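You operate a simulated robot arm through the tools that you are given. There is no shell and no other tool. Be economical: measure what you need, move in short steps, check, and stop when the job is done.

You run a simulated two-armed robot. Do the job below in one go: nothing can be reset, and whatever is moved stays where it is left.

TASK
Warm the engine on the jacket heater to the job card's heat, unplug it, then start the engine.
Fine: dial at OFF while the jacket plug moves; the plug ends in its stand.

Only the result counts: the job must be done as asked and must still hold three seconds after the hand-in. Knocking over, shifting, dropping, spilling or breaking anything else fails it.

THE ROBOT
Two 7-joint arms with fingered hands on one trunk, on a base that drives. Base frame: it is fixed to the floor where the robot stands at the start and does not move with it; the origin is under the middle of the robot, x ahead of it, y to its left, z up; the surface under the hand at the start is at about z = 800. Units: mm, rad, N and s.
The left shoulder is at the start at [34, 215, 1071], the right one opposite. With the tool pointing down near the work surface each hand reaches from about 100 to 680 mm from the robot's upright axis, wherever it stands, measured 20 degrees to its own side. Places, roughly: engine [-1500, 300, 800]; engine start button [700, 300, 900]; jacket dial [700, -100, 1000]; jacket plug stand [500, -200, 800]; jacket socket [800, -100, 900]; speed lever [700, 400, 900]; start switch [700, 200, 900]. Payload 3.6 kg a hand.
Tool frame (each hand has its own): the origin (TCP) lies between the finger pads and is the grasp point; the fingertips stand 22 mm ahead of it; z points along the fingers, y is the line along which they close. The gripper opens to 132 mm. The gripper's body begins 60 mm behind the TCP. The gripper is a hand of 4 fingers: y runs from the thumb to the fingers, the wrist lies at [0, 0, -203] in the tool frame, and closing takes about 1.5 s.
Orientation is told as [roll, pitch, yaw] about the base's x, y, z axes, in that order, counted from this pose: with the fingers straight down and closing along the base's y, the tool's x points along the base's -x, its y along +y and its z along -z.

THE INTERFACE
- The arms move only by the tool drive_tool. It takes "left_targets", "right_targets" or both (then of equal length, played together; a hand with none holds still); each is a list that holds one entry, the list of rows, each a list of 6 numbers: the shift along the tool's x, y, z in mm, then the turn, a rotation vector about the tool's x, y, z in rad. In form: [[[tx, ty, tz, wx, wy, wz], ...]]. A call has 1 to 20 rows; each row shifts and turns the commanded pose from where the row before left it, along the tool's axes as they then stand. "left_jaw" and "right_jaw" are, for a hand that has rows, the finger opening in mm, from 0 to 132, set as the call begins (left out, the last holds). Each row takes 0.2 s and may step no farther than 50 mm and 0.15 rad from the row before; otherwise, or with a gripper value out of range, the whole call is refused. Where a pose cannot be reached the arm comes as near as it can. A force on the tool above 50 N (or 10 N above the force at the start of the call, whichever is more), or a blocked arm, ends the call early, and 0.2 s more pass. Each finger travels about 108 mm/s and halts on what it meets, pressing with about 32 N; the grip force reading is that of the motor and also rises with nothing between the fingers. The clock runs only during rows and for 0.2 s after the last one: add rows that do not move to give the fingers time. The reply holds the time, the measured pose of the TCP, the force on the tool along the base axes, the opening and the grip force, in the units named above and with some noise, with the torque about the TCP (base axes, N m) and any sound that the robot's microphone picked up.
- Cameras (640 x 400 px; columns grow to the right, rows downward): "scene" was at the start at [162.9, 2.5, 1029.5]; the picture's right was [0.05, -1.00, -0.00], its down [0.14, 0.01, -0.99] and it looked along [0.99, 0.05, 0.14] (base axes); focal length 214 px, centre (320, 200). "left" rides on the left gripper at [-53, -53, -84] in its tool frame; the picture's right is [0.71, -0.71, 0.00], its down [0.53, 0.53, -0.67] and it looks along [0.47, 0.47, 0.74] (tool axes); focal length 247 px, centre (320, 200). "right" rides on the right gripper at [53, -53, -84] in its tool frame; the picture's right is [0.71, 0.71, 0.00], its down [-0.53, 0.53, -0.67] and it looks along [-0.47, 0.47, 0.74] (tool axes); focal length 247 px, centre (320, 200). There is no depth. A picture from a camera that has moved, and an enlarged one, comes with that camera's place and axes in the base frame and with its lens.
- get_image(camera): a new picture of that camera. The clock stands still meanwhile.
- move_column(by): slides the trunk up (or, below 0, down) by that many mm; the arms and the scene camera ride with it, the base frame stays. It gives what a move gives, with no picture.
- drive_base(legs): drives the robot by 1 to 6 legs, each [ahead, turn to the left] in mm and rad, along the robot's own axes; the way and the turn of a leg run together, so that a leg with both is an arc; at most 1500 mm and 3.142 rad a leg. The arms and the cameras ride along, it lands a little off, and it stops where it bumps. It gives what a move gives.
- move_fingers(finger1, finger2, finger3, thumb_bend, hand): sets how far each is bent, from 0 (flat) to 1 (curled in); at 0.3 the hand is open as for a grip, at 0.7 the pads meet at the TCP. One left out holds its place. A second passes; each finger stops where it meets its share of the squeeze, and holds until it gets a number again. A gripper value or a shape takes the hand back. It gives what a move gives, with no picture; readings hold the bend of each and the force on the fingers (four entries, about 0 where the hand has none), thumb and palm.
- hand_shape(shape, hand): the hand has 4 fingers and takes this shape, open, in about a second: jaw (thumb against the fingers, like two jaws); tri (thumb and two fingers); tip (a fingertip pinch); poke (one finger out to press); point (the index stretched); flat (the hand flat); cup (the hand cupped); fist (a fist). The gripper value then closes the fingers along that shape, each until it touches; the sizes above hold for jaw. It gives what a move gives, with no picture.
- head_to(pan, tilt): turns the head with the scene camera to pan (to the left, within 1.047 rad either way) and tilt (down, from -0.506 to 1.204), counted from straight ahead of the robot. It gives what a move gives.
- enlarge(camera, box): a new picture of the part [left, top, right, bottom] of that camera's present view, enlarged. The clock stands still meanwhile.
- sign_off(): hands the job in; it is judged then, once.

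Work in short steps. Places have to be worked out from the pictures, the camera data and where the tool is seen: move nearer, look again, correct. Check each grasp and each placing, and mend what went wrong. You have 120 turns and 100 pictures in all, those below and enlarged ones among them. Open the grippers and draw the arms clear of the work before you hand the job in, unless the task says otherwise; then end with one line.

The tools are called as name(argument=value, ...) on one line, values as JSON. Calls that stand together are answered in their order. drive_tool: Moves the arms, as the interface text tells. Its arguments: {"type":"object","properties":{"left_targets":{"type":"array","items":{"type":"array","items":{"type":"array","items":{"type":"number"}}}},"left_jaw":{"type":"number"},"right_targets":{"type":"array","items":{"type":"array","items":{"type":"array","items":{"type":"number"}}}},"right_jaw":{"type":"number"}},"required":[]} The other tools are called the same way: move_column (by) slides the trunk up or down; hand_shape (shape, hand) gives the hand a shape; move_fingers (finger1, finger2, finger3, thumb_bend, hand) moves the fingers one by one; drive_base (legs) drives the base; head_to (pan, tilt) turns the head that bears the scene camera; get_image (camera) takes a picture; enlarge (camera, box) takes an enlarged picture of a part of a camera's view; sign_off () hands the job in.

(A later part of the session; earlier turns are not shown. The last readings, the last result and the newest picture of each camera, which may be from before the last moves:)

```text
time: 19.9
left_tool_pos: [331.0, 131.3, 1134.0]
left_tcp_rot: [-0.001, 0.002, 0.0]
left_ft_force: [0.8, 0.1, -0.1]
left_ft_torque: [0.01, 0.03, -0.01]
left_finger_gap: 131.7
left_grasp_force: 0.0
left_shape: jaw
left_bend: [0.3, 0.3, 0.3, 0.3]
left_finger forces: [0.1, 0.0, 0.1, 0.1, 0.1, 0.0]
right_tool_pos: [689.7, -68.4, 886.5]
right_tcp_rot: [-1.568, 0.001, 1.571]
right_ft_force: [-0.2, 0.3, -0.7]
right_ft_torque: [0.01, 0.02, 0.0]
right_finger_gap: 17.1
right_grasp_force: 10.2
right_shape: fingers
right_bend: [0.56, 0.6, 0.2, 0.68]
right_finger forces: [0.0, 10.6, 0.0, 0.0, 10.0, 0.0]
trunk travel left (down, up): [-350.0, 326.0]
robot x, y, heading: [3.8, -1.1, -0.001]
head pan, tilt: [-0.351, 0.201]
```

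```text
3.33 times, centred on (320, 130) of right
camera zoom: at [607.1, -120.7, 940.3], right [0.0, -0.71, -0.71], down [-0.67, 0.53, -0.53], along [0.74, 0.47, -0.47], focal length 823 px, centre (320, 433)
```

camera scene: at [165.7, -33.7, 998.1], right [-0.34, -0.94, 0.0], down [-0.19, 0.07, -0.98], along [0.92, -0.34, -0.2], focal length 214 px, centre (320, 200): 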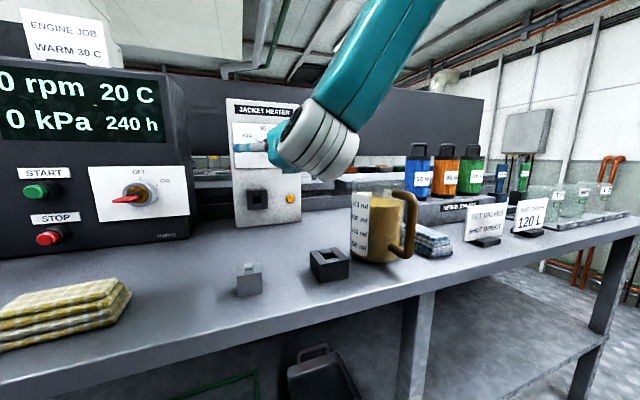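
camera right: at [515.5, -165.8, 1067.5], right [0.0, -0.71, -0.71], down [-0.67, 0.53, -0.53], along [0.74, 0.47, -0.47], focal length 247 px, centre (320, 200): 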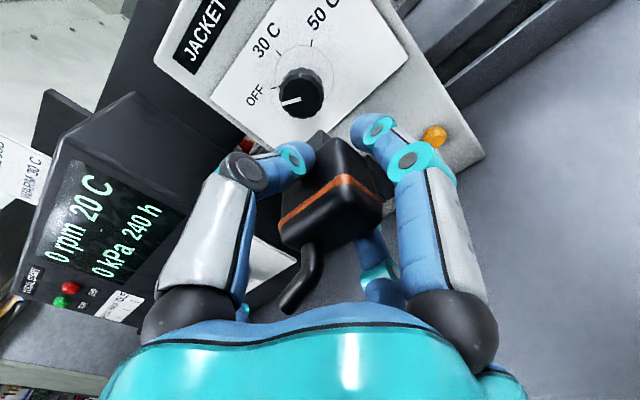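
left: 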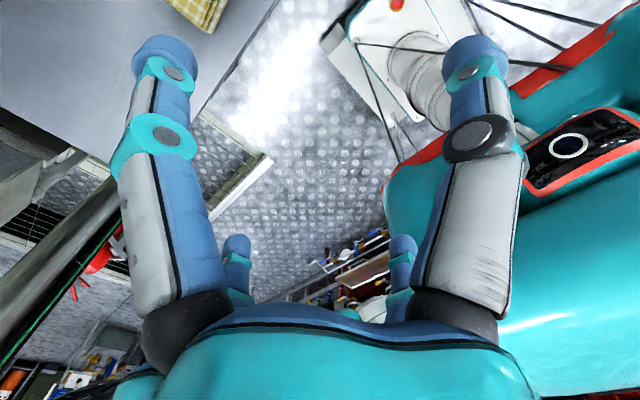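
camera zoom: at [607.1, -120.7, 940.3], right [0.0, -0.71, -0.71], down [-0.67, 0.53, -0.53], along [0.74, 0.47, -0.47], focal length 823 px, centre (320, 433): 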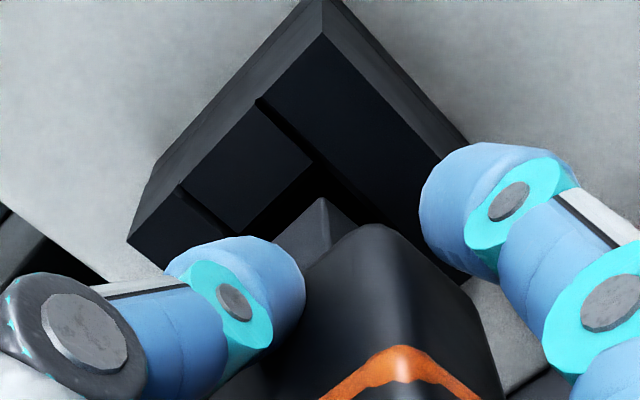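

Pin and hole corners line up within a couple of mm. I'll raise 1 mm and push forward gently in 3 mm steps.

drive_tool(right_targets=[[[-0.5, -1, 0, 0, 0, 0], [0, 0, 3, 0, 0, 0], [0, 0, 3, 0, 0, 0], [0, 0, 3, 0, 0, 0], [0, 0, 3, 0, 0, 0], [0, 0, 3, 0, 0, 0]]])

enlarge(camera="right", box=[255, 70, 385, 190])

```text
time: 21.3
left_tool_pos: [331.0, 131.6, 1133.6]
left_tcp_rot: [0.0, 0.002, 0.001]
left_ft_force: [-0.2, 0.1, 0.6]
left_ft_torque: [-0.02, -0.01, 0.0]
left_finger_gap: 131.9
left_grasp_force: 0.1
left_shape: jaw
left_bend: [0.3, 0.3, 0.3, 0.3]
left_finger forces: [0.0, 0.0, 0.1, 0.1, 0.0, 0.0]
right_tool_pos: [705.6, -68.0, 888.1]
right_tcp_rot: [-1.571, -0.002, 1.571]
right_ft_force: [0.3, -0.4, -0.9]
right_ft_torque: [0.02, 0.04, 0.01]
right_finger_gap: 17.3
right_grasp_force: 10.5
right_shape: fingers
right_bend: [0.56, 0.6, 0.2, 0.68]
right_finger forces: [0.0, 10.6, 0.0, 0.0, 10.0, 0.0]
trunk travel left (down, up): [-350.0, 326.0]
robot x, y, heading: [0.2, 0.6, -0.001]
head pan, tilt: [-0.351, 0.201]
```

```text
3.33 times, centred on (320, 130) of right
camera zoom: at [620.9, -119.7, 941.6], right [0.0, -0.71, -0.71], down [-0.67, 0.53, -0.53], along [0.74, 0.47, -0.47], focal length 823 px, centre (320, 433)
```

zoom: 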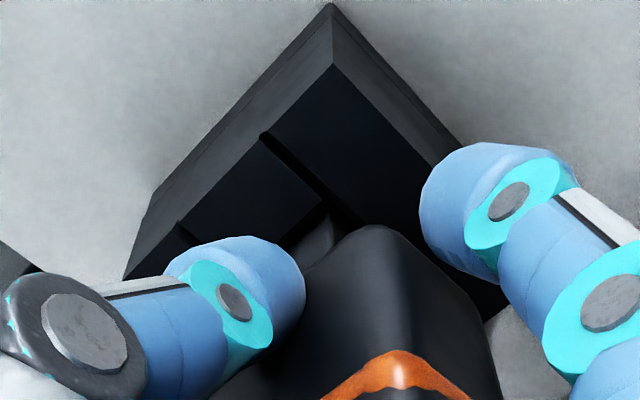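

No contact force, and the pin seems to be entering the hole. Continuing.

drive_tool(right_targets=[[[0, 0, 3, 0, 0, 0], [0, 0, 3, 0, 0, 0], [0, 0, 3, 0, 0, 0], [0, 0, 3, 0, 0, 0], [0, 0, 3, 0, 0, 0]]])

enlarge(camera="right", box=[255, 70, 385, 190])

```text
time: 22.5
left_tool_pos: [329.5, 130.3, 1134.7]
left_tcp_rot: [-0.001, -0.001, 0.001]
left_ft_force: [-0.4, 0.7, -0.5]
left_ft_torque: [0.0, -0.02, 0.05]
left_finger_gap: 131.8
left_grasp_force: 0.2
left_shape: jaw
left_bend: [0.3, 0.3, 0.3, 0.3]
left_finger forces: [0.0, 0.0, 0.1, 0.0, 0.0, 0.0]
right_tool_pos: [716.1, -67.1, 889.6]
right_tcp_rot: [-1.571, -0.001, 1.571]
right_ft_force: [-19.4, -2.0, 1.7]
right_ft_torque: [-0.03, 0.08, 0.0]
right_finger_gap: 17.1
right_grasp_force: 13.9
right_shape: fingers
right_bend: [0.56, 0.6, 0.2, 0.66]
right_finger forces: [0.0, 12.4, 0.0, 0.0, 16.1, 0.0]
trunk travel left (down, up): [-350.0, 326.0]
robot x, y, heading: [-3.1, 2.6, -0.001]
head pan, tilt: [-0.351, 0.201]
```

```text
3.33 times, centred on (320, 130) of right
camera zoom: at [633.2, -120.1, 942.6], right [0.0, -0.71, -0.71], down [-0.67, 0.53, -0.53], along [0.74, 0.47, -0.47], focal length 823 px, centre (320, 433)
```

zoom: 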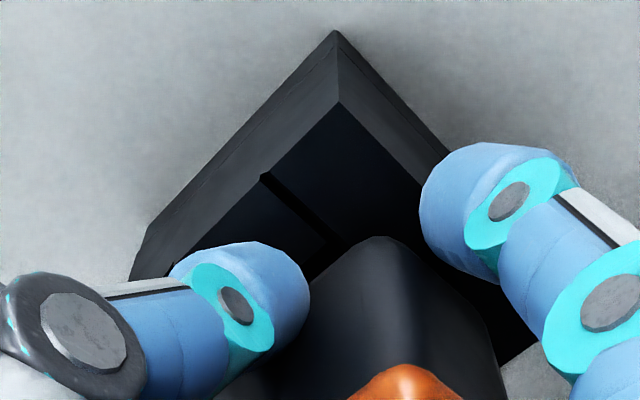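

Force reached -19 N. I'll look closely at the gap between body and socket to tell whether it's seated or jammed.

enlarge(camera="right", box=[300, 110, 360, 160])

enlarge(camera="scene", box=[235, 160, 305, 220])

```text
8.00 times, centred on (330, 135) of right
camera zoom: at [633.2, -120.1, 942.6], right [0.0, -0.71, -0.71], down [-0.67, 0.53, -0.53], along [0.74, 0.47, -0.47], focal length 1976 px, centre (240, 720)
```

zoom: 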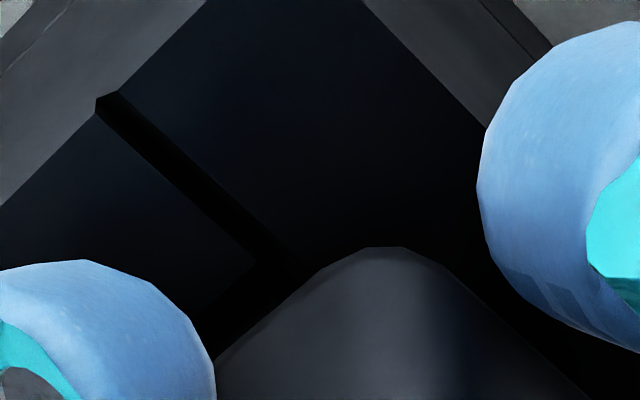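

```text
6.67 times, centred on (270, 190) of scene
camera zoom: at [162.8, -33.8, 998.7], right [-0.34, -0.94, 0.0], down [-0.19, 0.07, -0.98], along [0.92, -0.34, -0.2], focal length 1430 px, centre (653, 267)
```

zoom: 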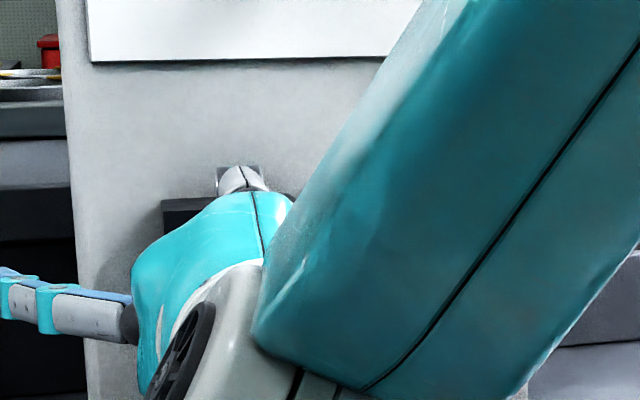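

The socket face is at about x=748, and the plug body still looks some 8–12 mm short. I'll back off 14 mm to check the alignment again.

drive_tool(right_targets=[[[0, 0, -8, 0, 0, 0], [0, 0, -10, 0, 0, 0]]])

enlarge(camera="right", box=[275, 80, 375, 160])

```text
time: 23.1
left_tool_pos: [333.6, 130.8, 1133.1]
left_tcp_rot: [0.0, 0.002, 0.0]
left_ft_force: [0.3, -0.8, 0.4]
left_ft_torque: [0.01, -0.01, -0.01]
left_finger_gap: 131.9
left_grasp_force: 0.0
left_shape: jaw
left_bend: [0.3, 0.3, 0.3, 0.3]
left_finger forces: [0.0, 0.0, 0.1, 0.1, 0.0, 0.0]
right_tool_pos: [702.6, -69.7, 887.9]
right_tcp_rot: [-1.57, 0.001, 1.568]
right_ft_force: [10.0, -1.0, -0.3]
right_ft_torque: [-0.03, -0.1, 0.0]
right_finger_gap: 16.8
right_grasp_force: 8.5
right_shape: fingers
right_bend: [0.56, 0.59, 0.2, 0.68]
right_finger forces: [0.0, 9.3, 0.0, 0.0, 7.7, 0.0]
trunk travel left (down, up): [-350.0, 326.0]
robot x, y, heading: [-0.5, -3.9, 0.0]
head pan, tilt: [-0.351, 0.201]
```

```text
5.00 times, centred on (325, 120) of right
camera zoom: at [619.5, -121.6, 942.1], right [0.0, -0.71, -0.71], down [-0.67, 0.53, -0.53], along [0.75, 0.47, -0.47], focal length 1235 px, centre (295, 600)
```

zoom: 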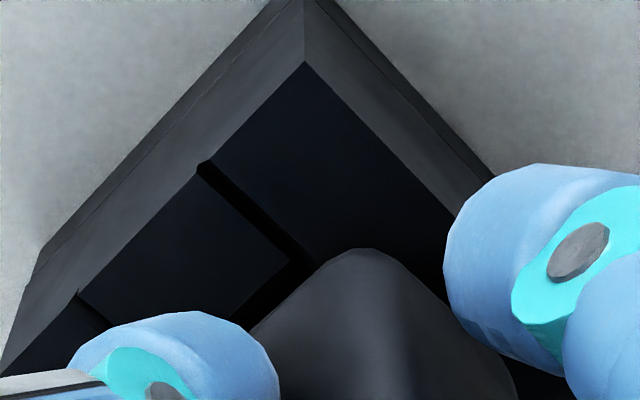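

The plug now pulls back at 10 N, so the pin is held in the socket. I'll push forward again to seat it fully, watching the force.

drive_tool(right_targets=[[[0, 0, 8, 0, 0, 0], [0, 0, 8, 0, 0, 0], [0, 0, 3, 0, 0, 0], [0, 0, 3, 0, 0, 0], [0, 0, 3, 0, 0, 0], [0, 0, 3, 0, 0, 0]]])

enlarge(camera="right", box=[255, 70, 385, 190])

```text
time: 24.5
left_tool_pos: [326.4, 128.6, 1135.9]
left_tcp_rot: [0.0, -0.003, 0.0]
left_ft_force: [0.2, 0.2, 0.6]
left_ft_torque: [-0.02, 0.02, -0.03]
left_finger_gap: 132.0
left_grasp_force: 0.2
left_shape: jaw
left_bend: [0.3, 0.3, 0.3, 0.3]
left_finger forces: [0.0, 0.0, 0.0, 0.0, 0.0, 0.0]
right_tool_pos: [719.8, -67.2, 885.8]
right_tcp_rot: [-1.563, -0.001, 1.572]
right_ft_force: [-32.8, -8.3, 6.7]
right_ft_torque: [-0.09, 0.09, -0.2]
right_finger_gap: 18.6
right_grasp_force: 22.2
right_shape: fingers
right_bend: [0.56, 0.59, 0.2, 0.65]
right_finger forces: [1.4, 23.0, 0.0, 0.0, 19.9, 0.0]
trunk travel left (down, up): [-350.0, 326.0]
robot x, y, heading: [-0.8, 0.5, 0.004]
head pan, tilt: [-0.351, 0.201]
stopped in row 6 (right hand): the force on the tool passed its limit at 52 N (the readings are from after the stop); the commanded pose is now the measured one
```

```text
3.33 times, centred on (320, 130) of right
camera zoom: at [637.1, -119.9, 940.6], right [0.0, -0.71, -0.71], down [-0.67, 0.53, -0.52], along [0.74, 0.47, -0.48], focal length 823 px, centre (320, 433)
```

zoom: 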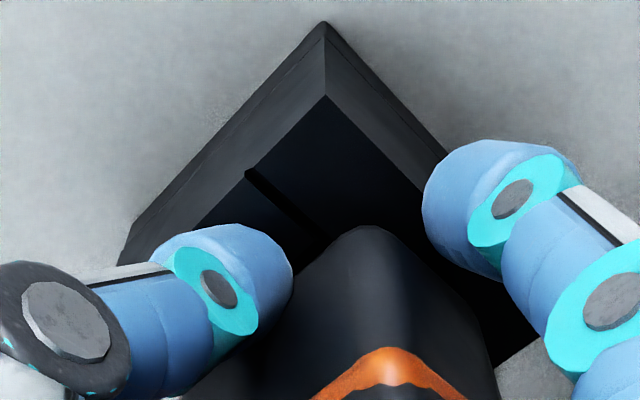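

It withstood 50 N, so it is likely seated. I'll relieve the pressure slightly, release and inspect.

drive_tool(right_targets=[[[0, 0, -3, 0, 0, 0]]])

move_fingers(hand="right", finger1=0.45, finger2=0.5, thumb_bend=0.5)

move_fingers(hand="right", finger1=0.35, finger2=0.35, thumb_bend=0.35)

get_image(camera="right")

```text
time: 24.9
left_tool_pos: [327.7, 131.9, 1136.0]
left_tcp_rot: [0.0, -0.003, 0.0]
left_ft_force: [0.0, 0.6, -0.8]
left_ft_torque: [-0.03, 0.01, 0.02]
left_finger_gap: 131.8
left_grasp_force: 0.1
left_shape: jaw
left_bend: [0.3, 0.3, 0.3, 0.3]
left_finger forces: [0.1, 0.1, 0.1, 0.1, 0.0, 0.0]
right_tool_pos: [720.3, -68.0, 885.5]
right_tcp_rot: [-1.564, -0.001, 1.573]
right_ft_force: [-19.2, -4.5, 5.1]
right_ft_torque: [-0.04, 0.05, -0.1]
right_finger_gap: 18.7
right_grasp_force: 16.5
right_shape: fingers
right_bend: [0.56, 0.59, 0.2, 0.66]
right_finger forces: [0.8, 17.0, 0.0, 0.0, 16.4, 0.0]
trunk travel left (down, up): [-350.0, 326.0]
robot x, y, heading: [0.1, 1.2, -0.001]
head pan, tilt: [-0.351, 0.201]
```

```text
time: 25.9
left_tool_pos: [328.2, 131.3, 1135.1]
left_tcp_rot: [0.001, -0.002, -0.001]
left_ft_force: [-0.2, -0.2, 0.6]
left_ft_torque: [0.0, -0.01, -0.01]
left_finger_gap: 131.8
left_grasp_force: 0.1
left_shape: jaw
left_bend: [0.3, 0.3, 0.3, 0.3]
left_finger forces: [0.0, 0.1, 0.1, 0.0, 0.0, 0.0]
right_tool_pos: [719.7, -66.6, 885.8]
right_tcp_rot: [-1.561, 0.001, 1.575]
right_ft_force: [-23.2, 1.3, -6.8]
right_ft_torque: [0.01, -0.32, -0.01]
right_finger_gap: 36.8
right_grasp_force: 11.3
right_shape: fingers
right_bend: [0.45, 0.5, 0.2, 0.57]
right_finger forces: [0.1, 0.0, 0.0, 0.1, 23.2, 0.0]
trunk travel left (down, up): [-350.0, 326.0]
robot x, y, heading: [2.3, -0.2, -0.002]
head pan, tilt: [-0.351, 0.201]
```

```text
time: 26.9
left_tool_pos: [331.4, 130.6, 1134.3]
left_tcp_rot: [0.001, 0.002, 0.0]
left_ft_force: [0.6, -0.4, 0.4]
left_ft_torque: [-0.03, 0.01, -0.03]
left_finger_gap: 132.0
left_grasp_force: 0.0
left_shape: jaw
left_bend: [0.3, 0.3, 0.3, 0.3]
left_finger forces: [0.1, 0.0, 0.0, 0.1, 0.1, 0.0]
right_tool_pos: [722.3, -66.4, 883.7]
right_tcp_rot: [-1.563, 0.001, 1.575]
right_ft_force: [-0.9, 0.0, -0.7]
right_ft_torque: [-0.02, 0.0, 0.0]
right_finger_gap: 76.2
right_grasp_force: 0.1
right_shape: fingers
right_bend: [0.35, 0.35, 0.2, 0.35]
right_finger forces: [0.1, 0.1, 0.0, 0.1, 0.0, 0.0]
trunk travel left (down, up): [-350.0, 326.0]
robot x, y, heading: [-1.7, 0.9, -0.0]
head pan, tilt: [-0.351, 0.201]
```

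```text
56 pictures are left
camera right: at [639.3, -119.8, 939.3], right [-0.01, -0.71, -0.71], down [-0.67, 0.52, -0.52], along [0.74, 0.47, -0.48], focal length 247 px, centre (320, 200)
```

right: 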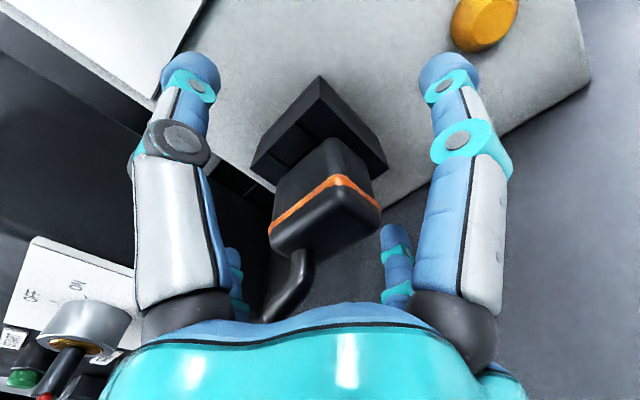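

The thumb was pressing on the socket face, so I must check whether the plug itself is flush.

enlarge(camera="right", box=[240, 60, 400, 260])

```text
2.00 times, centred on (320, 160) of right
camera zoom: at [639.3, -119.8, 939.3], right [-0.01, -0.71, -0.71], down [-0.67, 0.52, -0.52], along [0.74, 0.47, -0.48], focal length 494 px, centre (320, 280)
```

zoom: 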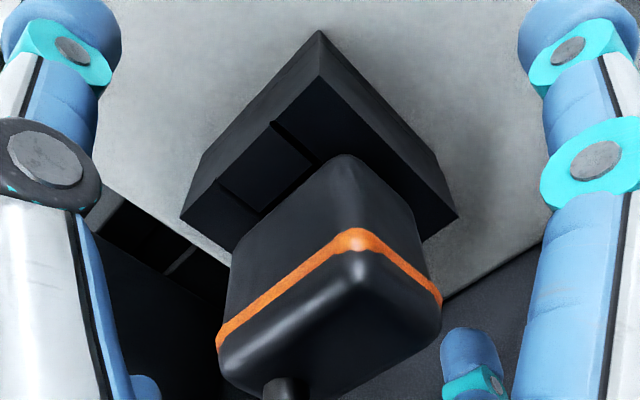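

There may be a few mm of gap. I'll retract the hand and look from a little further away.

drive_tool(right_targets=[[[0, 0, -20, 0, 0, 0], [0, 0, -30, 0, 0, 0], [0, 0, -40, 0, 0, 0], [30, 0, -30, 0, 0, 0], [40, 0, 0, 0, 0, 0]]])

enlarge(camera="right", box=[160, 0, 440, 200])

enlarge(camera="scene", box=[215, 110, 375, 250])

```text
time: 28.1
left_tool_pos: [330.6, 130.8, 1134.7]
left_tcp_rot: [0.0, 0.0, 0.0]
left_ft_force: [0.0, -0.5, 0.2]
left_ft_torque: [0.01, 0.01, 0.01]
left_finger_gap: 131.7
left_grasp_force: 0.0
left_shape: jaw
left_bend: [0.3, 0.3, 0.3, 0.3]
left_finger forces: [0.0, 0.0, 0.1, 0.0, 0.0, 0.0]
right_tool_pos: [600.6, -127.3, 888.3]
right_tcp_rot: [-1.556, 0.0, 1.567]
right_ft_force: [-0.4, 0.0, 0.5]
right_ft_torque: [-0.01, -0.01, 0.0]
right_finger_gap: 76.1
right_grasp_force: 0.0
right_shape: fingers
right_bend: [0.35, 0.35, 0.2, 0.35]
right_finger forces: [0.0, 0.0, 0.0, 0.0, 0.1, 0.1]
right hand out of reach, approached as far as the arm can: row 5
trunk travel left (down, up): [-350.0, 326.0]
robot x, y, heading: [-0.2, 0.7, -0.0]
head pan, tilt: [-0.351, 0.201]
```

```text
2.00 times, centred on (300, 100) of right
camera zoom: at [516.5, -178.9, 944.7], right [-0.01, -0.71, -0.71], down [-0.67, 0.53, -0.52], along [0.74, 0.47, -0.48], focal length 494 px, centre (360, 400)
```

zoom: 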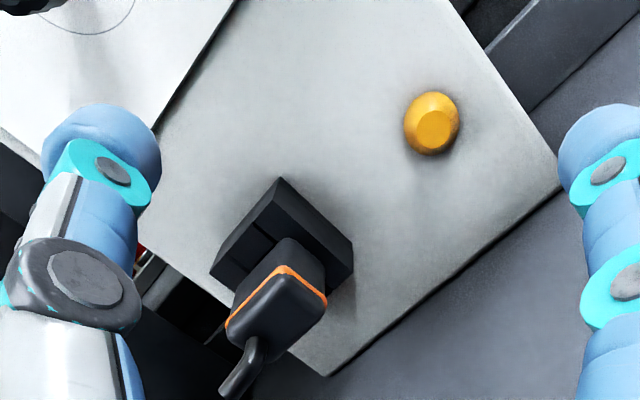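

```text
2.86 times, centred on (295, 180) of scene
camera zoom: at [164.9, -33.7, 998.3], right [-0.34, -0.94, 0.0], down [-0.19, 0.07, -0.98], along [0.92, -0.34, -0.2], focal length 613 px, centre (391, 257)
```

zoom: 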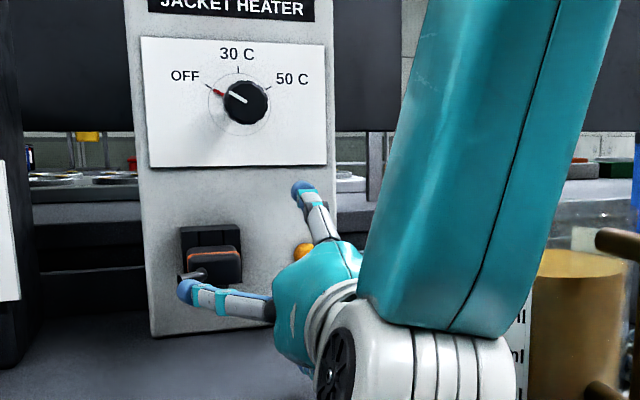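

The plug holds straight in the socket. I'll zoom in further on the joint.

enlarge(camera="right", box=[255, 80, 345, 160])

enlarge(camera="scene", box=[250, 155, 290, 195])

```text
5.00 times, centred on (300, 120) of right
camera zoom: at [516.5, -178.9, 944.7], right [-0.01, -0.71, -0.71], down [-0.67, 0.53, -0.52], along [0.74, 0.47, -0.48], focal length 1235 px, centre (420, 600)
```

zoom: 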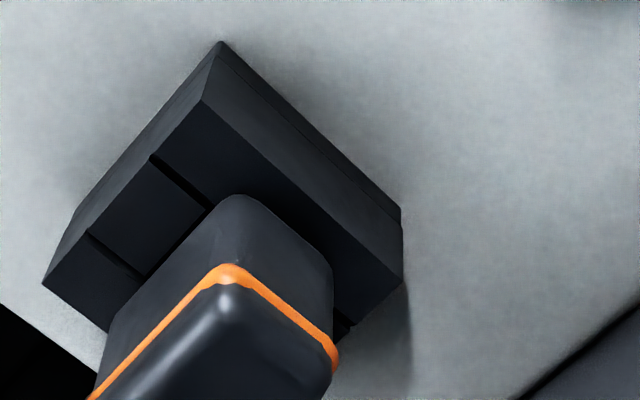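

```text
10.00 times, centred on (270, 175) of scene
camera zoom: at [164.9, -33.7, 998.3], right [-0.34, -0.94, 0.0], down [-0.19, 0.07, -0.98], along [0.92, -0.34, -0.2], focal length 2145 px, centre (820, 450)
```

zoom: 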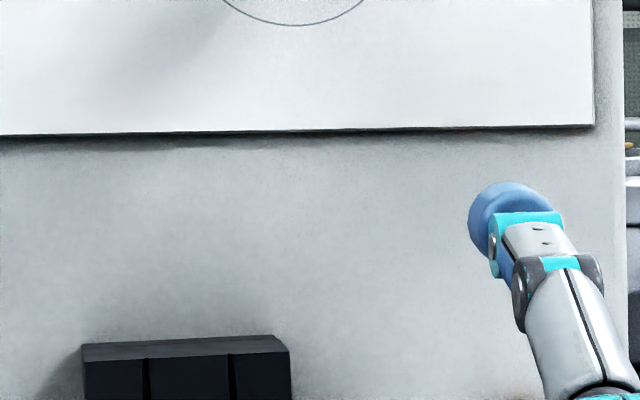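

The plug looks essentially seated, so next is the dial, whose knob is near (740, -101, 1022). I'll bring the right hand in front of it, palm forward, keeping thumb and finger2 as pincers.

drive_tool(right_targets=[[[0, -35, 0, 0, 0, 0], [0, -35, 0, 0, 0, 0], [-8, -35, 0, 0, 0, 0], [-8, -29, 0, 0, 0, 0], [-10, 0, 25, 0, 0, 0], [0, 0, 25, 0, 0, 0]]])

get_image(camera="right")

enlarge(camera="scene", box=[215, 70, 375, 210])

```text
time: 29.5
left_tool_pos: [330.8, 130.6, 1135.8]
left_tcp_rot: [-0.001, 0.002, 0.0]
left_ft_force: [0.8, 1.2, -0.4]
left_ft_torque: [-0.01, 0.0, -0.01]
left_finger_gap: 132.0
left_grasp_force: 0.0
left_shape: jaw
left_bend: [0.3, 0.3, 0.3, 0.3]
left_finger forces: [0.1, 0.0, 0.0, 0.1, 0.1, 0.0]
right_tool_pos: [651.2, -100.3, 1021.3]
right_tcp_rot: [-1.56, 0.003, 1.573]
right_ft_force: [-1.1, -0.1, 0.0]
right_ft_torque: [-0.01, 0.01, -0.01]
right_finger_gap: 76.1
right_grasp_force: 0.0
right_shape: fingers
right_bend: [0.35, 0.35, 0.2, 0.35]
right_finger forces: [0.0, 0.0, 0.1, 0.0, 0.0, 0.0]
trunk travel left (down, up): [-350.0, 326.0]
robot x, y, heading: [-0.4, -0.0, 0.002]
head pan, tilt: [-0.351, 0.201]
```

```text
50 pictures are left
camera right: at [568.6, -152.5, 1076.5], right [-0.01, -0.71, -0.71], down [-0.67, 0.52, -0.52], along [0.74, 0.47, -0.48], focal length 247 px, centre (320, 200)
```

right: 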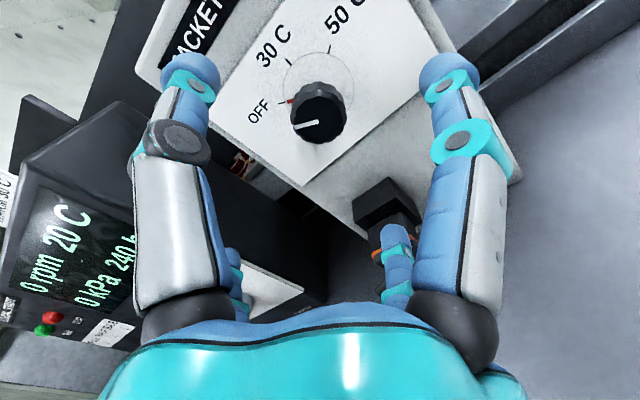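

```text
2.86 times, centred on (295, 140) of scene
camera zoom: at [164.9, -33.8, 998.3], right [-0.34, -0.94, 0.0], down [-0.19, 0.07, -0.98], along [0.92, -0.34, -0.2], focal length 613 px, centre (391, 371)
```

zoom: 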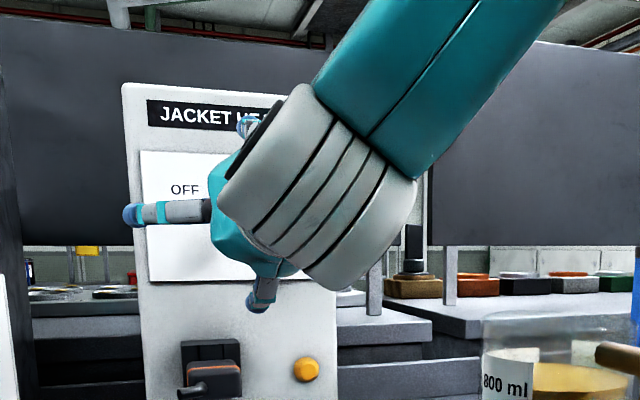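

Knob front is about (738, -97.5, 1021.5), roughly 40 mm across. I'll spread the side fingers, fine-centre and advance to x≈748.

move_fingers(hand="right", finger1=0.2, finger2=0.38, thumb_bend=0.38)

drive_tool(right_targets=[[[-2.5, 0, 0, 0.011, 0, 0], [0, 0, 30, 0, 0, 0], [0, 0, 30, 0, 0, 0], [0, 0, 20, 0, 0, 0], [0, 0, 17, 0, 0, 0]]])

get_image(camera="right")

```text
time: 30.5
left_tool_pos: [331.2, 130.1, 1134.1]
left_tcp_rot: [0.0, 0.001, -0.001]
left_ft_force: [-0.1, -0.8, 0.0]
left_ft_torque: [0.01, 0.01, -0.02]
left_finger_gap: 131.8
left_grasp_force: 0.2
left_shape: jaw
left_bend: [0.3, 0.3, 0.3, 0.3]
left_finger forces: [0.0, 0.1, 0.0, 0.1, 0.0, 0.1]
right_tool_pos: [652.2, -99.4, 1021.6]
right_tcp_rot: [-1.559, -0.001, 1.572]
right_ft_force: [-0.2, 0.1, 0.2]
right_ft_torque: [-0.02, -0.01, -0.01]
right_finger_gap: 87.6
right_grasp_force: 0.1
right_shape: fingers
right_bend: [0.2, 0.38, 0.2, 0.38]
right_finger forces: [0.0, 0.0, 0.1, 0.1, 0.0, 0.0]
trunk travel left (down, up): [-350.0, 326.0]
robot x, y, heading: [0.3, -0.6, -0.002]
head pan, tilt: [-0.351, 0.201]
```

```text
time: 31.7
left_tool_pos: [332.9, 129.9, 1134.2]
left_tcp_rot: [0.001, 0.0, -0.001]
left_ft_force: [-0.7, -0.2, 0.1]
left_ft_torque: [0.01, -0.03, -0.01]
left_finger_gap: 131.9
left_grasp_force: 0.1
left_shape: jaw
left_bend: [0.3, 0.3, 0.3, 0.3]
left_finger forces: [0.1, 0.0, 0.0, 0.0, 0.0, 0.1]
right_tool_pos: [748.4, -96.8, 1020.0]
right_tcp_rot: [-1.572, 0.002, 1.573]
right_ft_force: [-0.3, -0.3, 0.5]
right_ft_torque: [-0.02, 0.01, 0.0]
right_finger_gap: 87.5
right_grasp_force: 0.0
right_shape: fingers
right_bend: [0.2, 0.38, 0.2, 0.38]
right_finger forces: [0.0, 0.1, 0.0, 0.0, 0.0, 0.1]
trunk travel left (down, up): [-350.0, 326.0]
robot x, y, heading: [2.0, 1.2, -0.001]
head pan, tilt: [-0.351, 0.201]
```

```text
48 pictures are left
camera right: at [664.4, -149.5, 1073.9], right [0.0, -0.71, -0.71], down [-0.67, 0.52, -0.53], along [0.74, 0.47, -0.47], focal length 247 px, centre (320, 200)
```

right: 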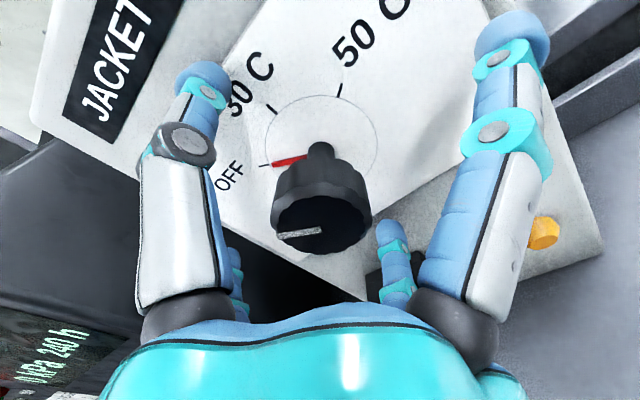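

The knob is centred between thumb and finger2. Closing on it.

move_fingers(hand="right", finger2=0.75, thumb_bend=0.75)

get_image(camera="right")

```text
time: 32.7
left_tool_pos: [331.1, 131.0, 1134.5]
left_tcp_rot: [0.0, 0.003, 0.0]
left_ft_force: [-0.6, -0.1, 0.1]
left_ft_torque: [-0.02, -0.03, 0.0]
left_finger_gap: 131.8
left_grasp_force: 0.1
left_shape: jaw
left_bend: [0.3, 0.3, 0.3, 0.3]
left_finger forces: [0.0, 0.0, 0.0, 0.0, 0.1, 0.0]
right_tool_pos: [749.3, -95.7, 1021.8]
right_tcp_rot: [-1.575, 0.001, 1.572]
right_ft_force: [12.7, 3.2, 13.5]
right_ft_torque: [-0.06, 0.3, 0.07]
right_finger_gap: 69.2
right_grasp_force: 11.7
right_shape: fingers
right_bend: [0.2, 0.72, 0.2, 0.64]
right_finger forces: [0.1, 3.2, 0.1, 0.0, 19.0, 0.0]
trunk travel left (down, up): [-350.0, 326.0]
robot x, y, heading: [-0.6, -0.3, -0.001]
head pan, tilt: [-0.351, 0.201]
```

```text
47 pictures are left
camera right: at [664.4, -149.0, 1075.9], right [0.0, -0.71, -0.71], down [-0.67, 0.53, -0.53], along [0.75, 0.47, -0.47], focal length 247 px, centre (320, 200)
```

right: 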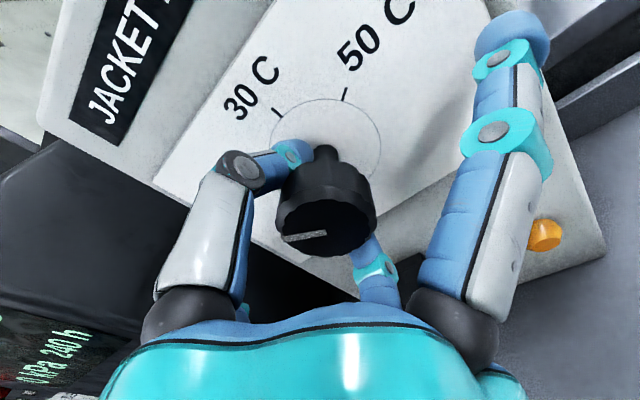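

The tips closed behind the knob onto its stalk. I'll open, back off 14 mm and re-grip on the knob body.

move_fingers(hand="right", finger2=0.42, thumb_bend=0.42)

drive_tool(right_targets=[[[0, 0, -7, 0, 0, 0], [0, 0, -7, 0, 0, 0], [0, 0, 0, 0, 0, 0]]])

move_fingers(hand="right", finger2=0.75, thumb_bend=0.75)

get_image(camera="right")

```text
time: 33.7
left_tool_pos: [331.5, 130.7, 1134.4]
left_tcp_rot: [0.0, 0.002, 0.0]
left_ft_force: [0.6, 0.0, 0.0]
left_ft_torque: [-0.03, -0.02, 0.03]
left_finger_gap: 132.0
left_grasp_force: 0.0
left_shape: jaw
left_bend: [0.3, 0.3, 0.3, 0.3]
left_finger forces: [0.1, 0.0, 0.0, 0.0, 0.0, 0.0]
right_tool_pos: [748.7, -96.1, 1020.1]
right_tcp_rot: [-1.572, 0.001, 1.572]
right_ft_force: [0.5, 0.1, -0.3]
right_ft_torque: [0.0, 0.0, 0.02]
right_finger_gap: 83.6
right_grasp_force: 0.1
right_shape: fingers
right_bend: [0.2, 0.42, 0.2, 0.42]
right_finger forces: [0.0, 0.0, 0.0, 0.0, 0.0, 0.0]
trunk travel left (down, up): [-350.0, 326.0]
robot x, y, heading: [0.3, 1.4, 0.003]
head pan, tilt: [-0.351, 0.201]
```

```text
time: 34.5
left_tool_pos: [332.3, 131.7, 1135.0]
left_tcp_rot: [0.0, 0.002, -0.001]
left_ft_force: [0.2, -0.6, -0.4]
left_ft_torque: [0.03, 0.0, 0.0]
left_finger_gap: 131.8
left_grasp_force: 0.1
left_shape: jaw
left_bend: [0.3, 0.3, 0.3, 0.3]
left_finger forces: [0.1, 0.0, 0.0, 0.0, 0.0, 0.0]
right_tool_pos: [734.3, -97.6, 1021.7]
right_tcp_rot: [-1.571, -0.001, 1.574]
right_ft_force: [-0.3, -0.1, 0.1]
right_ft_torque: [-0.01, 0.04, 0.02]
right_finger_gap: 83.7
right_grasp_force: 0.0
right_shape: fingers
right_bend: [0.2, 0.42, 0.2, 0.42]
right_finger forces: [0.0, 0.1, 0.0, 0.0, 0.0, 0.1]
trunk travel left (down, up): [-350.0, 326.0]
robot x, y, heading: [-2.5, -2.7, -0.002]
head pan, tilt: [-0.351, 0.201]
```

```text
time: 35.5
left_tool_pos: [333.5, 131.6, 1135.2]
left_tcp_rot: [0.001, 0.002, 0.0]
left_ft_force: [-0.3, -0.6, -0.5]
left_ft_torque: [-0.01, -0.01, 0.04]
left_finger_gap: 131.7
left_grasp_force: 0.1
left_shape: jaw
left_bend: [0.3, 0.3, 0.3, 0.3]
left_finger forces: [0.0, 0.1, 0.0, 0.0, 0.0, 0.0]
right_tool_pos: [733.3, -96.9, 1025.3]
right_tcp_rot: [-1.577, 0.0, 1.569]
right_ft_force: [11.5, 1.9, 11.3]
right_ft_torque: [0.02, -0.15, 0.01]
right_finger_gap: 70.8
right_grasp_force: 13.8
right_shape: fingers
right_bend: [0.2, 0.63, 0.2, 0.63]
right_finger forces: [0.0, 9.2, 0.1, 0.0, 18.7, 0.1]
trunk travel left (down, up): [-350.0, 326.0]
robot x, y, heading: [-0.9, -2.1, -0.004]
head pan, tilt: [-0.351, 0.201]
```

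```text
46 pictures are left
camera right: at [650.2, -150.3, 1077.2], right [0.0, -0.71, -0.71], down [-0.67, 0.53, -0.53], along [0.75, 0.47, -0.47], focal length 247 px, centre (320, 200)
```

right: 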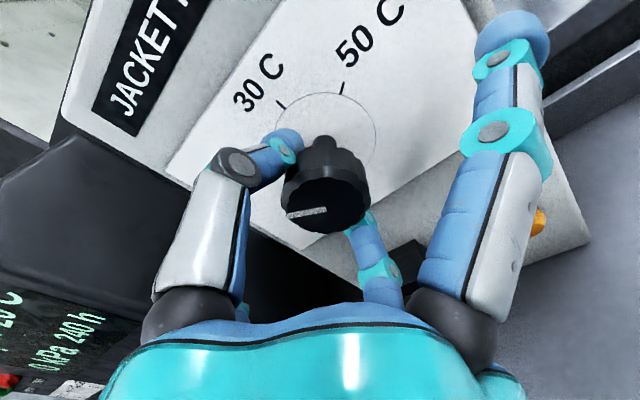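

The fingers still pull toward the panel, so they are wedged behind the knob's rim. I'll open, back off 8 mm and re-grip.

move_fingers(hand="right", finger2=0.45, thumb_bend=0.45)

drive_tool(right_targets=[[[0, 0, -8, 0, 0, 0], [0, 0, 0, 0, 0, 0]]])

move_fingers(hand="right", finger2=0.75, thumb_bend=0.75)

enlarge(camera="right", box=[220, 80, 420, 300])

```text
time: 36.5
left_tool_pos: [330.8, 130.7, 1134.1]
left_tcp_rot: [0.0, 0.002, 0.002]
left_ft_force: [-0.1, -1.0, -0.1]
left_ft_torque: [-0.01, 0.03, -0.02]
left_finger_gap: 131.7
left_grasp_force: 0.1
left_shape: jaw
left_bend: [0.3, 0.3, 0.3, 0.3]
left_finger forces: [0.0, 0.0, 0.1, 0.0, 0.0, 0.0]
right_tool_pos: [733.8, -97.9, 1020.1]
right_tcp_rot: [-1.57, 0.001, 1.573]
right_ft_force: [-0.4, -0.4, 0.1]
right_ft_torque: [0.0, -0.01, 0.03]
right_finger_gap: 81.3
right_grasp_force: 0.1
right_shape: fingers
right_bend: [0.2, 0.45, 0.2, 0.45]
right_finger forces: [0.0, 0.1, 0.1, 0.0, 0.0, 0.0]
trunk travel left (down, up): [-350.0, 326.0]
robot x, y, heading: [0.5, 0.0, -0.005]
head pan, tilt: [-0.351, 0.201]
```

```text
time: 37.1
left_tool_pos: [331.7, 131.0, 1134.4]
left_tcp_rot: [-0.001, 0.002, 0.001]
left_ft_force: [0.3, 0.2, 0.6]
left_ft_torque: [0.0, -0.01, -0.02]
left_finger_gap: 131.7
left_grasp_force: 0.1
left_shape: jaw
left_bend: [0.3, 0.3, 0.3, 0.3]
left_finger forces: [0.0, 0.0, 0.0, 0.0, 0.0, 0.0]
right_tool_pos: [725.3, -97.2, 1021.0]
right_tcp_rot: [-1.569, 0.0, 1.573]
right_ft_force: [-0.4, 0.6, -0.3]
right_ft_torque: [-0.01, 0.01, -0.02]
right_finger_gap: 81.1
right_grasp_force: 0.1
right_shape: fingers
right_bend: [0.2, 0.45, 0.2, 0.45]
right_finger forces: [0.0, 0.0, 0.0, 0.1, 0.0, 0.0]
trunk travel left (down, up): [-350.0, 326.0]
robot x, y, heading: [-1.6, -1.1, 0.002]
head pan, tilt: [-0.351, 0.201]
```

```text
time: 38.1
left_tool_pos: [331.6, 131.4, 1134.9]
left_tcp_rot: [0.001, 0.0, 0.001]
left_ft_force: [-0.6, 0.9, 0.5]
left_ft_torque: [0.01, -0.01, 0.03]
left_finger_gap: 131.7
left_grasp_force: 0.2
left_shape: jaw
left_bend: [0.3, 0.3, 0.3, 0.3]
left_finger forces: [0.0, 0.1, 0.0, 0.1, 0.1, 0.0]
right_tool_pos: [724.6, -97.2, 1023.7]
right_tcp_rot: [-1.576, 0.0, 1.571]
right_ft_force: [4.0, 1.9, 9.3]
right_ft_torque: [0.02, -0.13, 0.01]
right_finger_gap: 71.7
right_grasp_force: 13.2
right_shape: fingers
right_bend: [0.2, 0.61, 0.2, 0.61]
right_finger forces: [0.0, 8.2, 0.0, 0.1, 18.0, 0.1]
trunk travel left (down, up): [-350.0, 326.0]
robot x, y, heading: [1.8, 0.9, 0.002]
head pan, tilt: [-0.351, 0.201]
```

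```text
1.82 times, centred on (320, 190) of right
camera zoom: at [641.6, -150.0, 1077.5], right [0.0, -0.71, -0.71], down [-0.67, 0.53, -0.53], along [0.75, 0.47, -0.47], focal length 449 px, centre (320, 218)
```

zoom: 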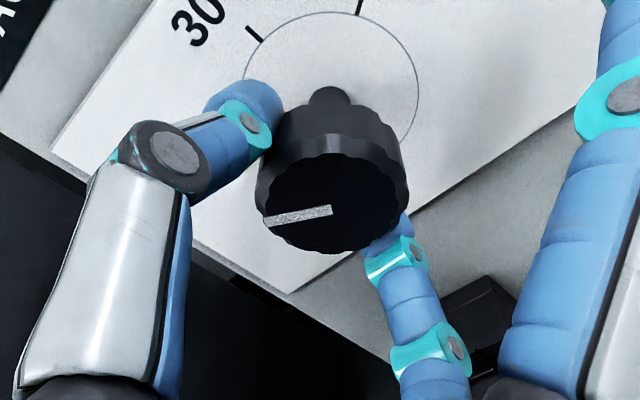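

Good grip on the knob skirt now. I'll shift up 2 mm to balance the forces and turn clockwise about 1.05 rad.

drive_tool(right_targets=[[[0, -2, 0, 0, 0, 0], [0, 0, 0, 0, 0, 0.15], [0, 0, 0, 0, 0, 0.15], [0, 0, 0, 0, 0, 0.15], [0, 0, 0, 0, 0, 0.15], [0, 0, 0, 0, 0, 0.15], [0, 0, 0, 0, 0, 0.15], [0, 0, 0, 0, 0, 0.15]]])

get_image(camera="right")

get_image(camera="scene")

```text
time: 39.9
left_tool_pos: [332.6, 130.1, 1134.2]
left_tcp_rot: [0.001, 0.001, 0.0]
left_ft_force: [-0.9, 0.5, 0.6]
left_ft_torque: [-0.01, 0.03, 0.02]
left_finger_gap: 131.7
left_grasp_force: 0.0
left_shape: jaw
left_bend: [0.3, 0.3, 0.3, 0.3]
left_finger forces: [0.0, 0.0, 0.1, 0.0, 0.0, 0.0]
right_tool_pos: [742.3, -54.9, 1072.7]
right_tcp_rot: [-1.506, -1.046, 1.512]
right_ft_force: [-4.6, 0.9, -11.7]
right_ft_torque: [0.53, 0.06, -0.17]
right_finger_gap: 80.0
right_grasp_force: 5.9
right_shape: fingers
right_bend: [0.08, 0.72, 0.2, 0.72]
right_finger forces: [11.9, 0.0, 0.0, 0.0, 0.1, 0.0]
right hand out of reach, approached as far as the arm can: row 5, 6, 7, 8
trunk travel left (down, up): [-350.0, 326.0]
robot x, y, heading: [-3.7, 2.3, 0.002]
head pan, tilt: [-0.351, 0.201]
```

```text
44 pictures are left
camera right: at [658.1, -126.0, 1057.2], right [-0.03, 0.26, -0.97], down [-0.66, 0.72, 0.21], along [0.75, 0.64, 0.15], focal length 247 px, centre (320, 200)
```

right: 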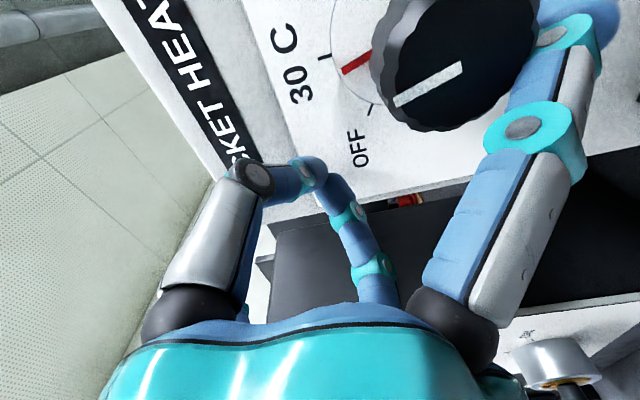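

```text
43 pictures are left
camera scene: at [165.5, -33.6, 997.9], right [-0.34, -0.94, 0.0], down [-0.19, 0.07, -0.98], along [0.92, -0.34, -0.2], focal length 214 px, centre (320, 200)
```

scene: 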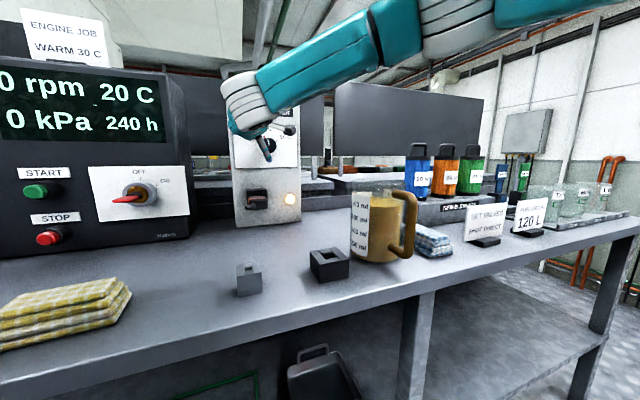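

The wrist ran out of reach and slipped off, but the knob turned part way and the heater lamp is lit, so the plug works. I'll back the hand straight off.

drive_tool(right_targets=[[[0, 0, -15, 0, 0, 0], [0, 0, -25, 0, 0, 0], [0, 0, -40, 0, 0, 0]]])

enlarge(camera="scene", box=[215, 70, 375, 230])

```text
time: 40.7
left_tool_pos: [332.5, 131.6, 1134.2]
left_tcp_rot: [-0.001, 0.001, 0.0]
left_ft_force: [-0.1, -0.2, 0.8]
left_ft_torque: [-0.02, 0.0, 0.02]
left_finger_gap: 131.7
left_grasp_force: 0.0
left_shape: jaw
left_bend: [0.3, 0.3, 0.3, 0.3]
left_finger forces: [0.0, 0.1, 0.0, 0.1, 0.0, 0.0]
right_tool_pos: [666.3, -45.4, 1100.4]
right_tcp_rot: [-1.565, -1.046, 1.558]
right_ft_force: [0.1, -0.1, 0.2]
right_ft_torque: [0.01, -0.02, 0.0]
right_finger_gap: 68.5
right_grasp_force: 0.1
right_shape: fingers
right_bend: [0.2, 0.72, 0.2, 0.72]
right_finger forces: [0.0, 0.0, 0.1, 0.1, 0.0, 0.1]
right hand out of reach, approached as far as the arm can: row 1, 2, 3
trunk travel left (down, up): [-350.0, 326.0]
robot x, y, heading: [-1.3, -0.3, 0.006]
head pan, tilt: [-0.351, 0.201]
```

```text
2.50 times, centred on (295, 150) of scene
camera zoom: at [165.4, -33.8, 998.3], right [-0.34, -0.94, 0.0], down [-0.19, 0.07, -0.98], along [0.92, -0.34, -0.2], focal length 536 px, centre (382, 325)
```

zoom: 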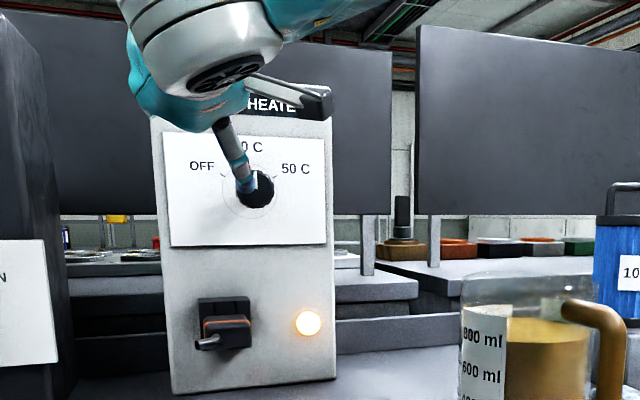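

The lamp is on and the knob sits between OFF and 30. I'll rotate the hand back to its earlier orientation so I can re-grip.

drive_tool(right_targets=[[[0, 0, 0, 0, 0, -0.15], [0, 0, 0, 0, 0, -0.15], [0, 0, 0, 0, 0, -0.15], [0, 0, 0, 0, 0, -0.15], [0, 0, 0, 0, 0, -0.15], [0, 0, 0, 0, 0, -0.15], [0, 0, 0, 0, 0, -0.15], [0, 0, 0, 0, 0, 0]]])

move_fingers(hand="right", finger2=0.42, thumb_bend=0.42)

get_image(camera="right")

get_image(camera="scene")

```text
time: 42.5
left_tool_pos: [331.0, 131.7, 1134.4]
left_tcp_rot: [0.001, 0.001, 0.001]
left_ft_force: [-0.3, 1.0, 0.4]
left_ft_torque: [0.01, -0.01, 0.0]
left_finger_gap: 131.6
left_grasp_force: 0.0
left_shape: jaw
left_bend: [0.3, 0.3, 0.3, 0.3]
left_finger forces: [0.0, 0.0, 0.1, 0.0, 0.1, 0.0]
right_tool_pos: [667.9, -44.5, 1098.7]
right_tcp_rot: [-1.572, 0.002, 1.572]
right_ft_force: [-0.8, 0.4, 0.4]
right_ft_torque: [-0.02, 0.01, -0.02]
right_finger_gap: 68.4
right_grasp_force: 0.0
right_shape: fingers
right_bend: [0.2, 0.72, 0.2, 0.72]
right_finger forces: [0.0, 0.0, 0.0, 0.1, 0.1, 0.0]
trunk travel left (down, up): [-350.0, 326.0]
robot x, y, heading: [-3.6, 0.8, 0.003]
head pan, tilt: [-0.351, 0.201]
```

```text
time: 43.5
left_tool_pos: [332.4, 131.0, 1134.3]
left_tcp_rot: [-0.001, 0.003, 0.0]
left_ft_force: [-0.1, 0.2, -0.4]
left_ft_torque: [-0.02, -0.03, -0.03]
left_finger_gap: 131.9
left_grasp_force: 0.1
left_shape: jaw
left_bend: [0.3, 0.3, 0.3, 0.3]
left_finger forces: [0.1, 0.1, 0.2, 0.1, 0.0, 0.0]
right_tool_pos: [667.9, -43.9, 1099.8]
right_tcp_rot: [-1.569, 0.0, 1.57]
right_ft_force: [-0.4, 0.1, 0.2]
right_ft_torque: [0.02, 0.01, -0.01]
right_finger_gap: 84.4
right_grasp_force: 0.0
right_shape: fingers
right_bend: [0.2, 0.42, 0.2, 0.42]
right_finger forces: [0.1, 0.0, 0.0, 0.1, 0.0, 0.0]
trunk travel left (down, up): [-350.0, 326.0]
robot x, y, heading: [-0.8, -0.7, 0.002]
head pan, tilt: [-0.351, 0.201]
```

```text
41 pictures are left
camera right: at [584.5, -97.3, 1153.8], right [0.0, -0.71, -0.71], down [-0.67, 0.52, -0.53], along [0.74, 0.47, -0.47], focal length 247 px, centre (320, 200)
```

right: 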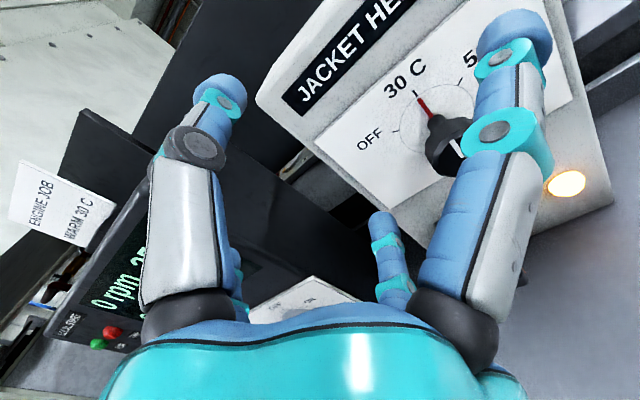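

```text
40 pictures are left
camera scene: at [165.0, -33.7, 998.3], right [-0.34, -0.94, 0.0], down [-0.19, 0.07, -0.98], along [0.92, -0.34, -0.2], focal length 214 px, centre (320, 200)
```

scene: 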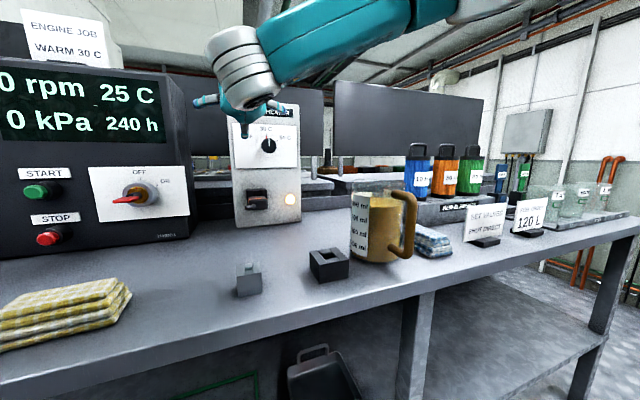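

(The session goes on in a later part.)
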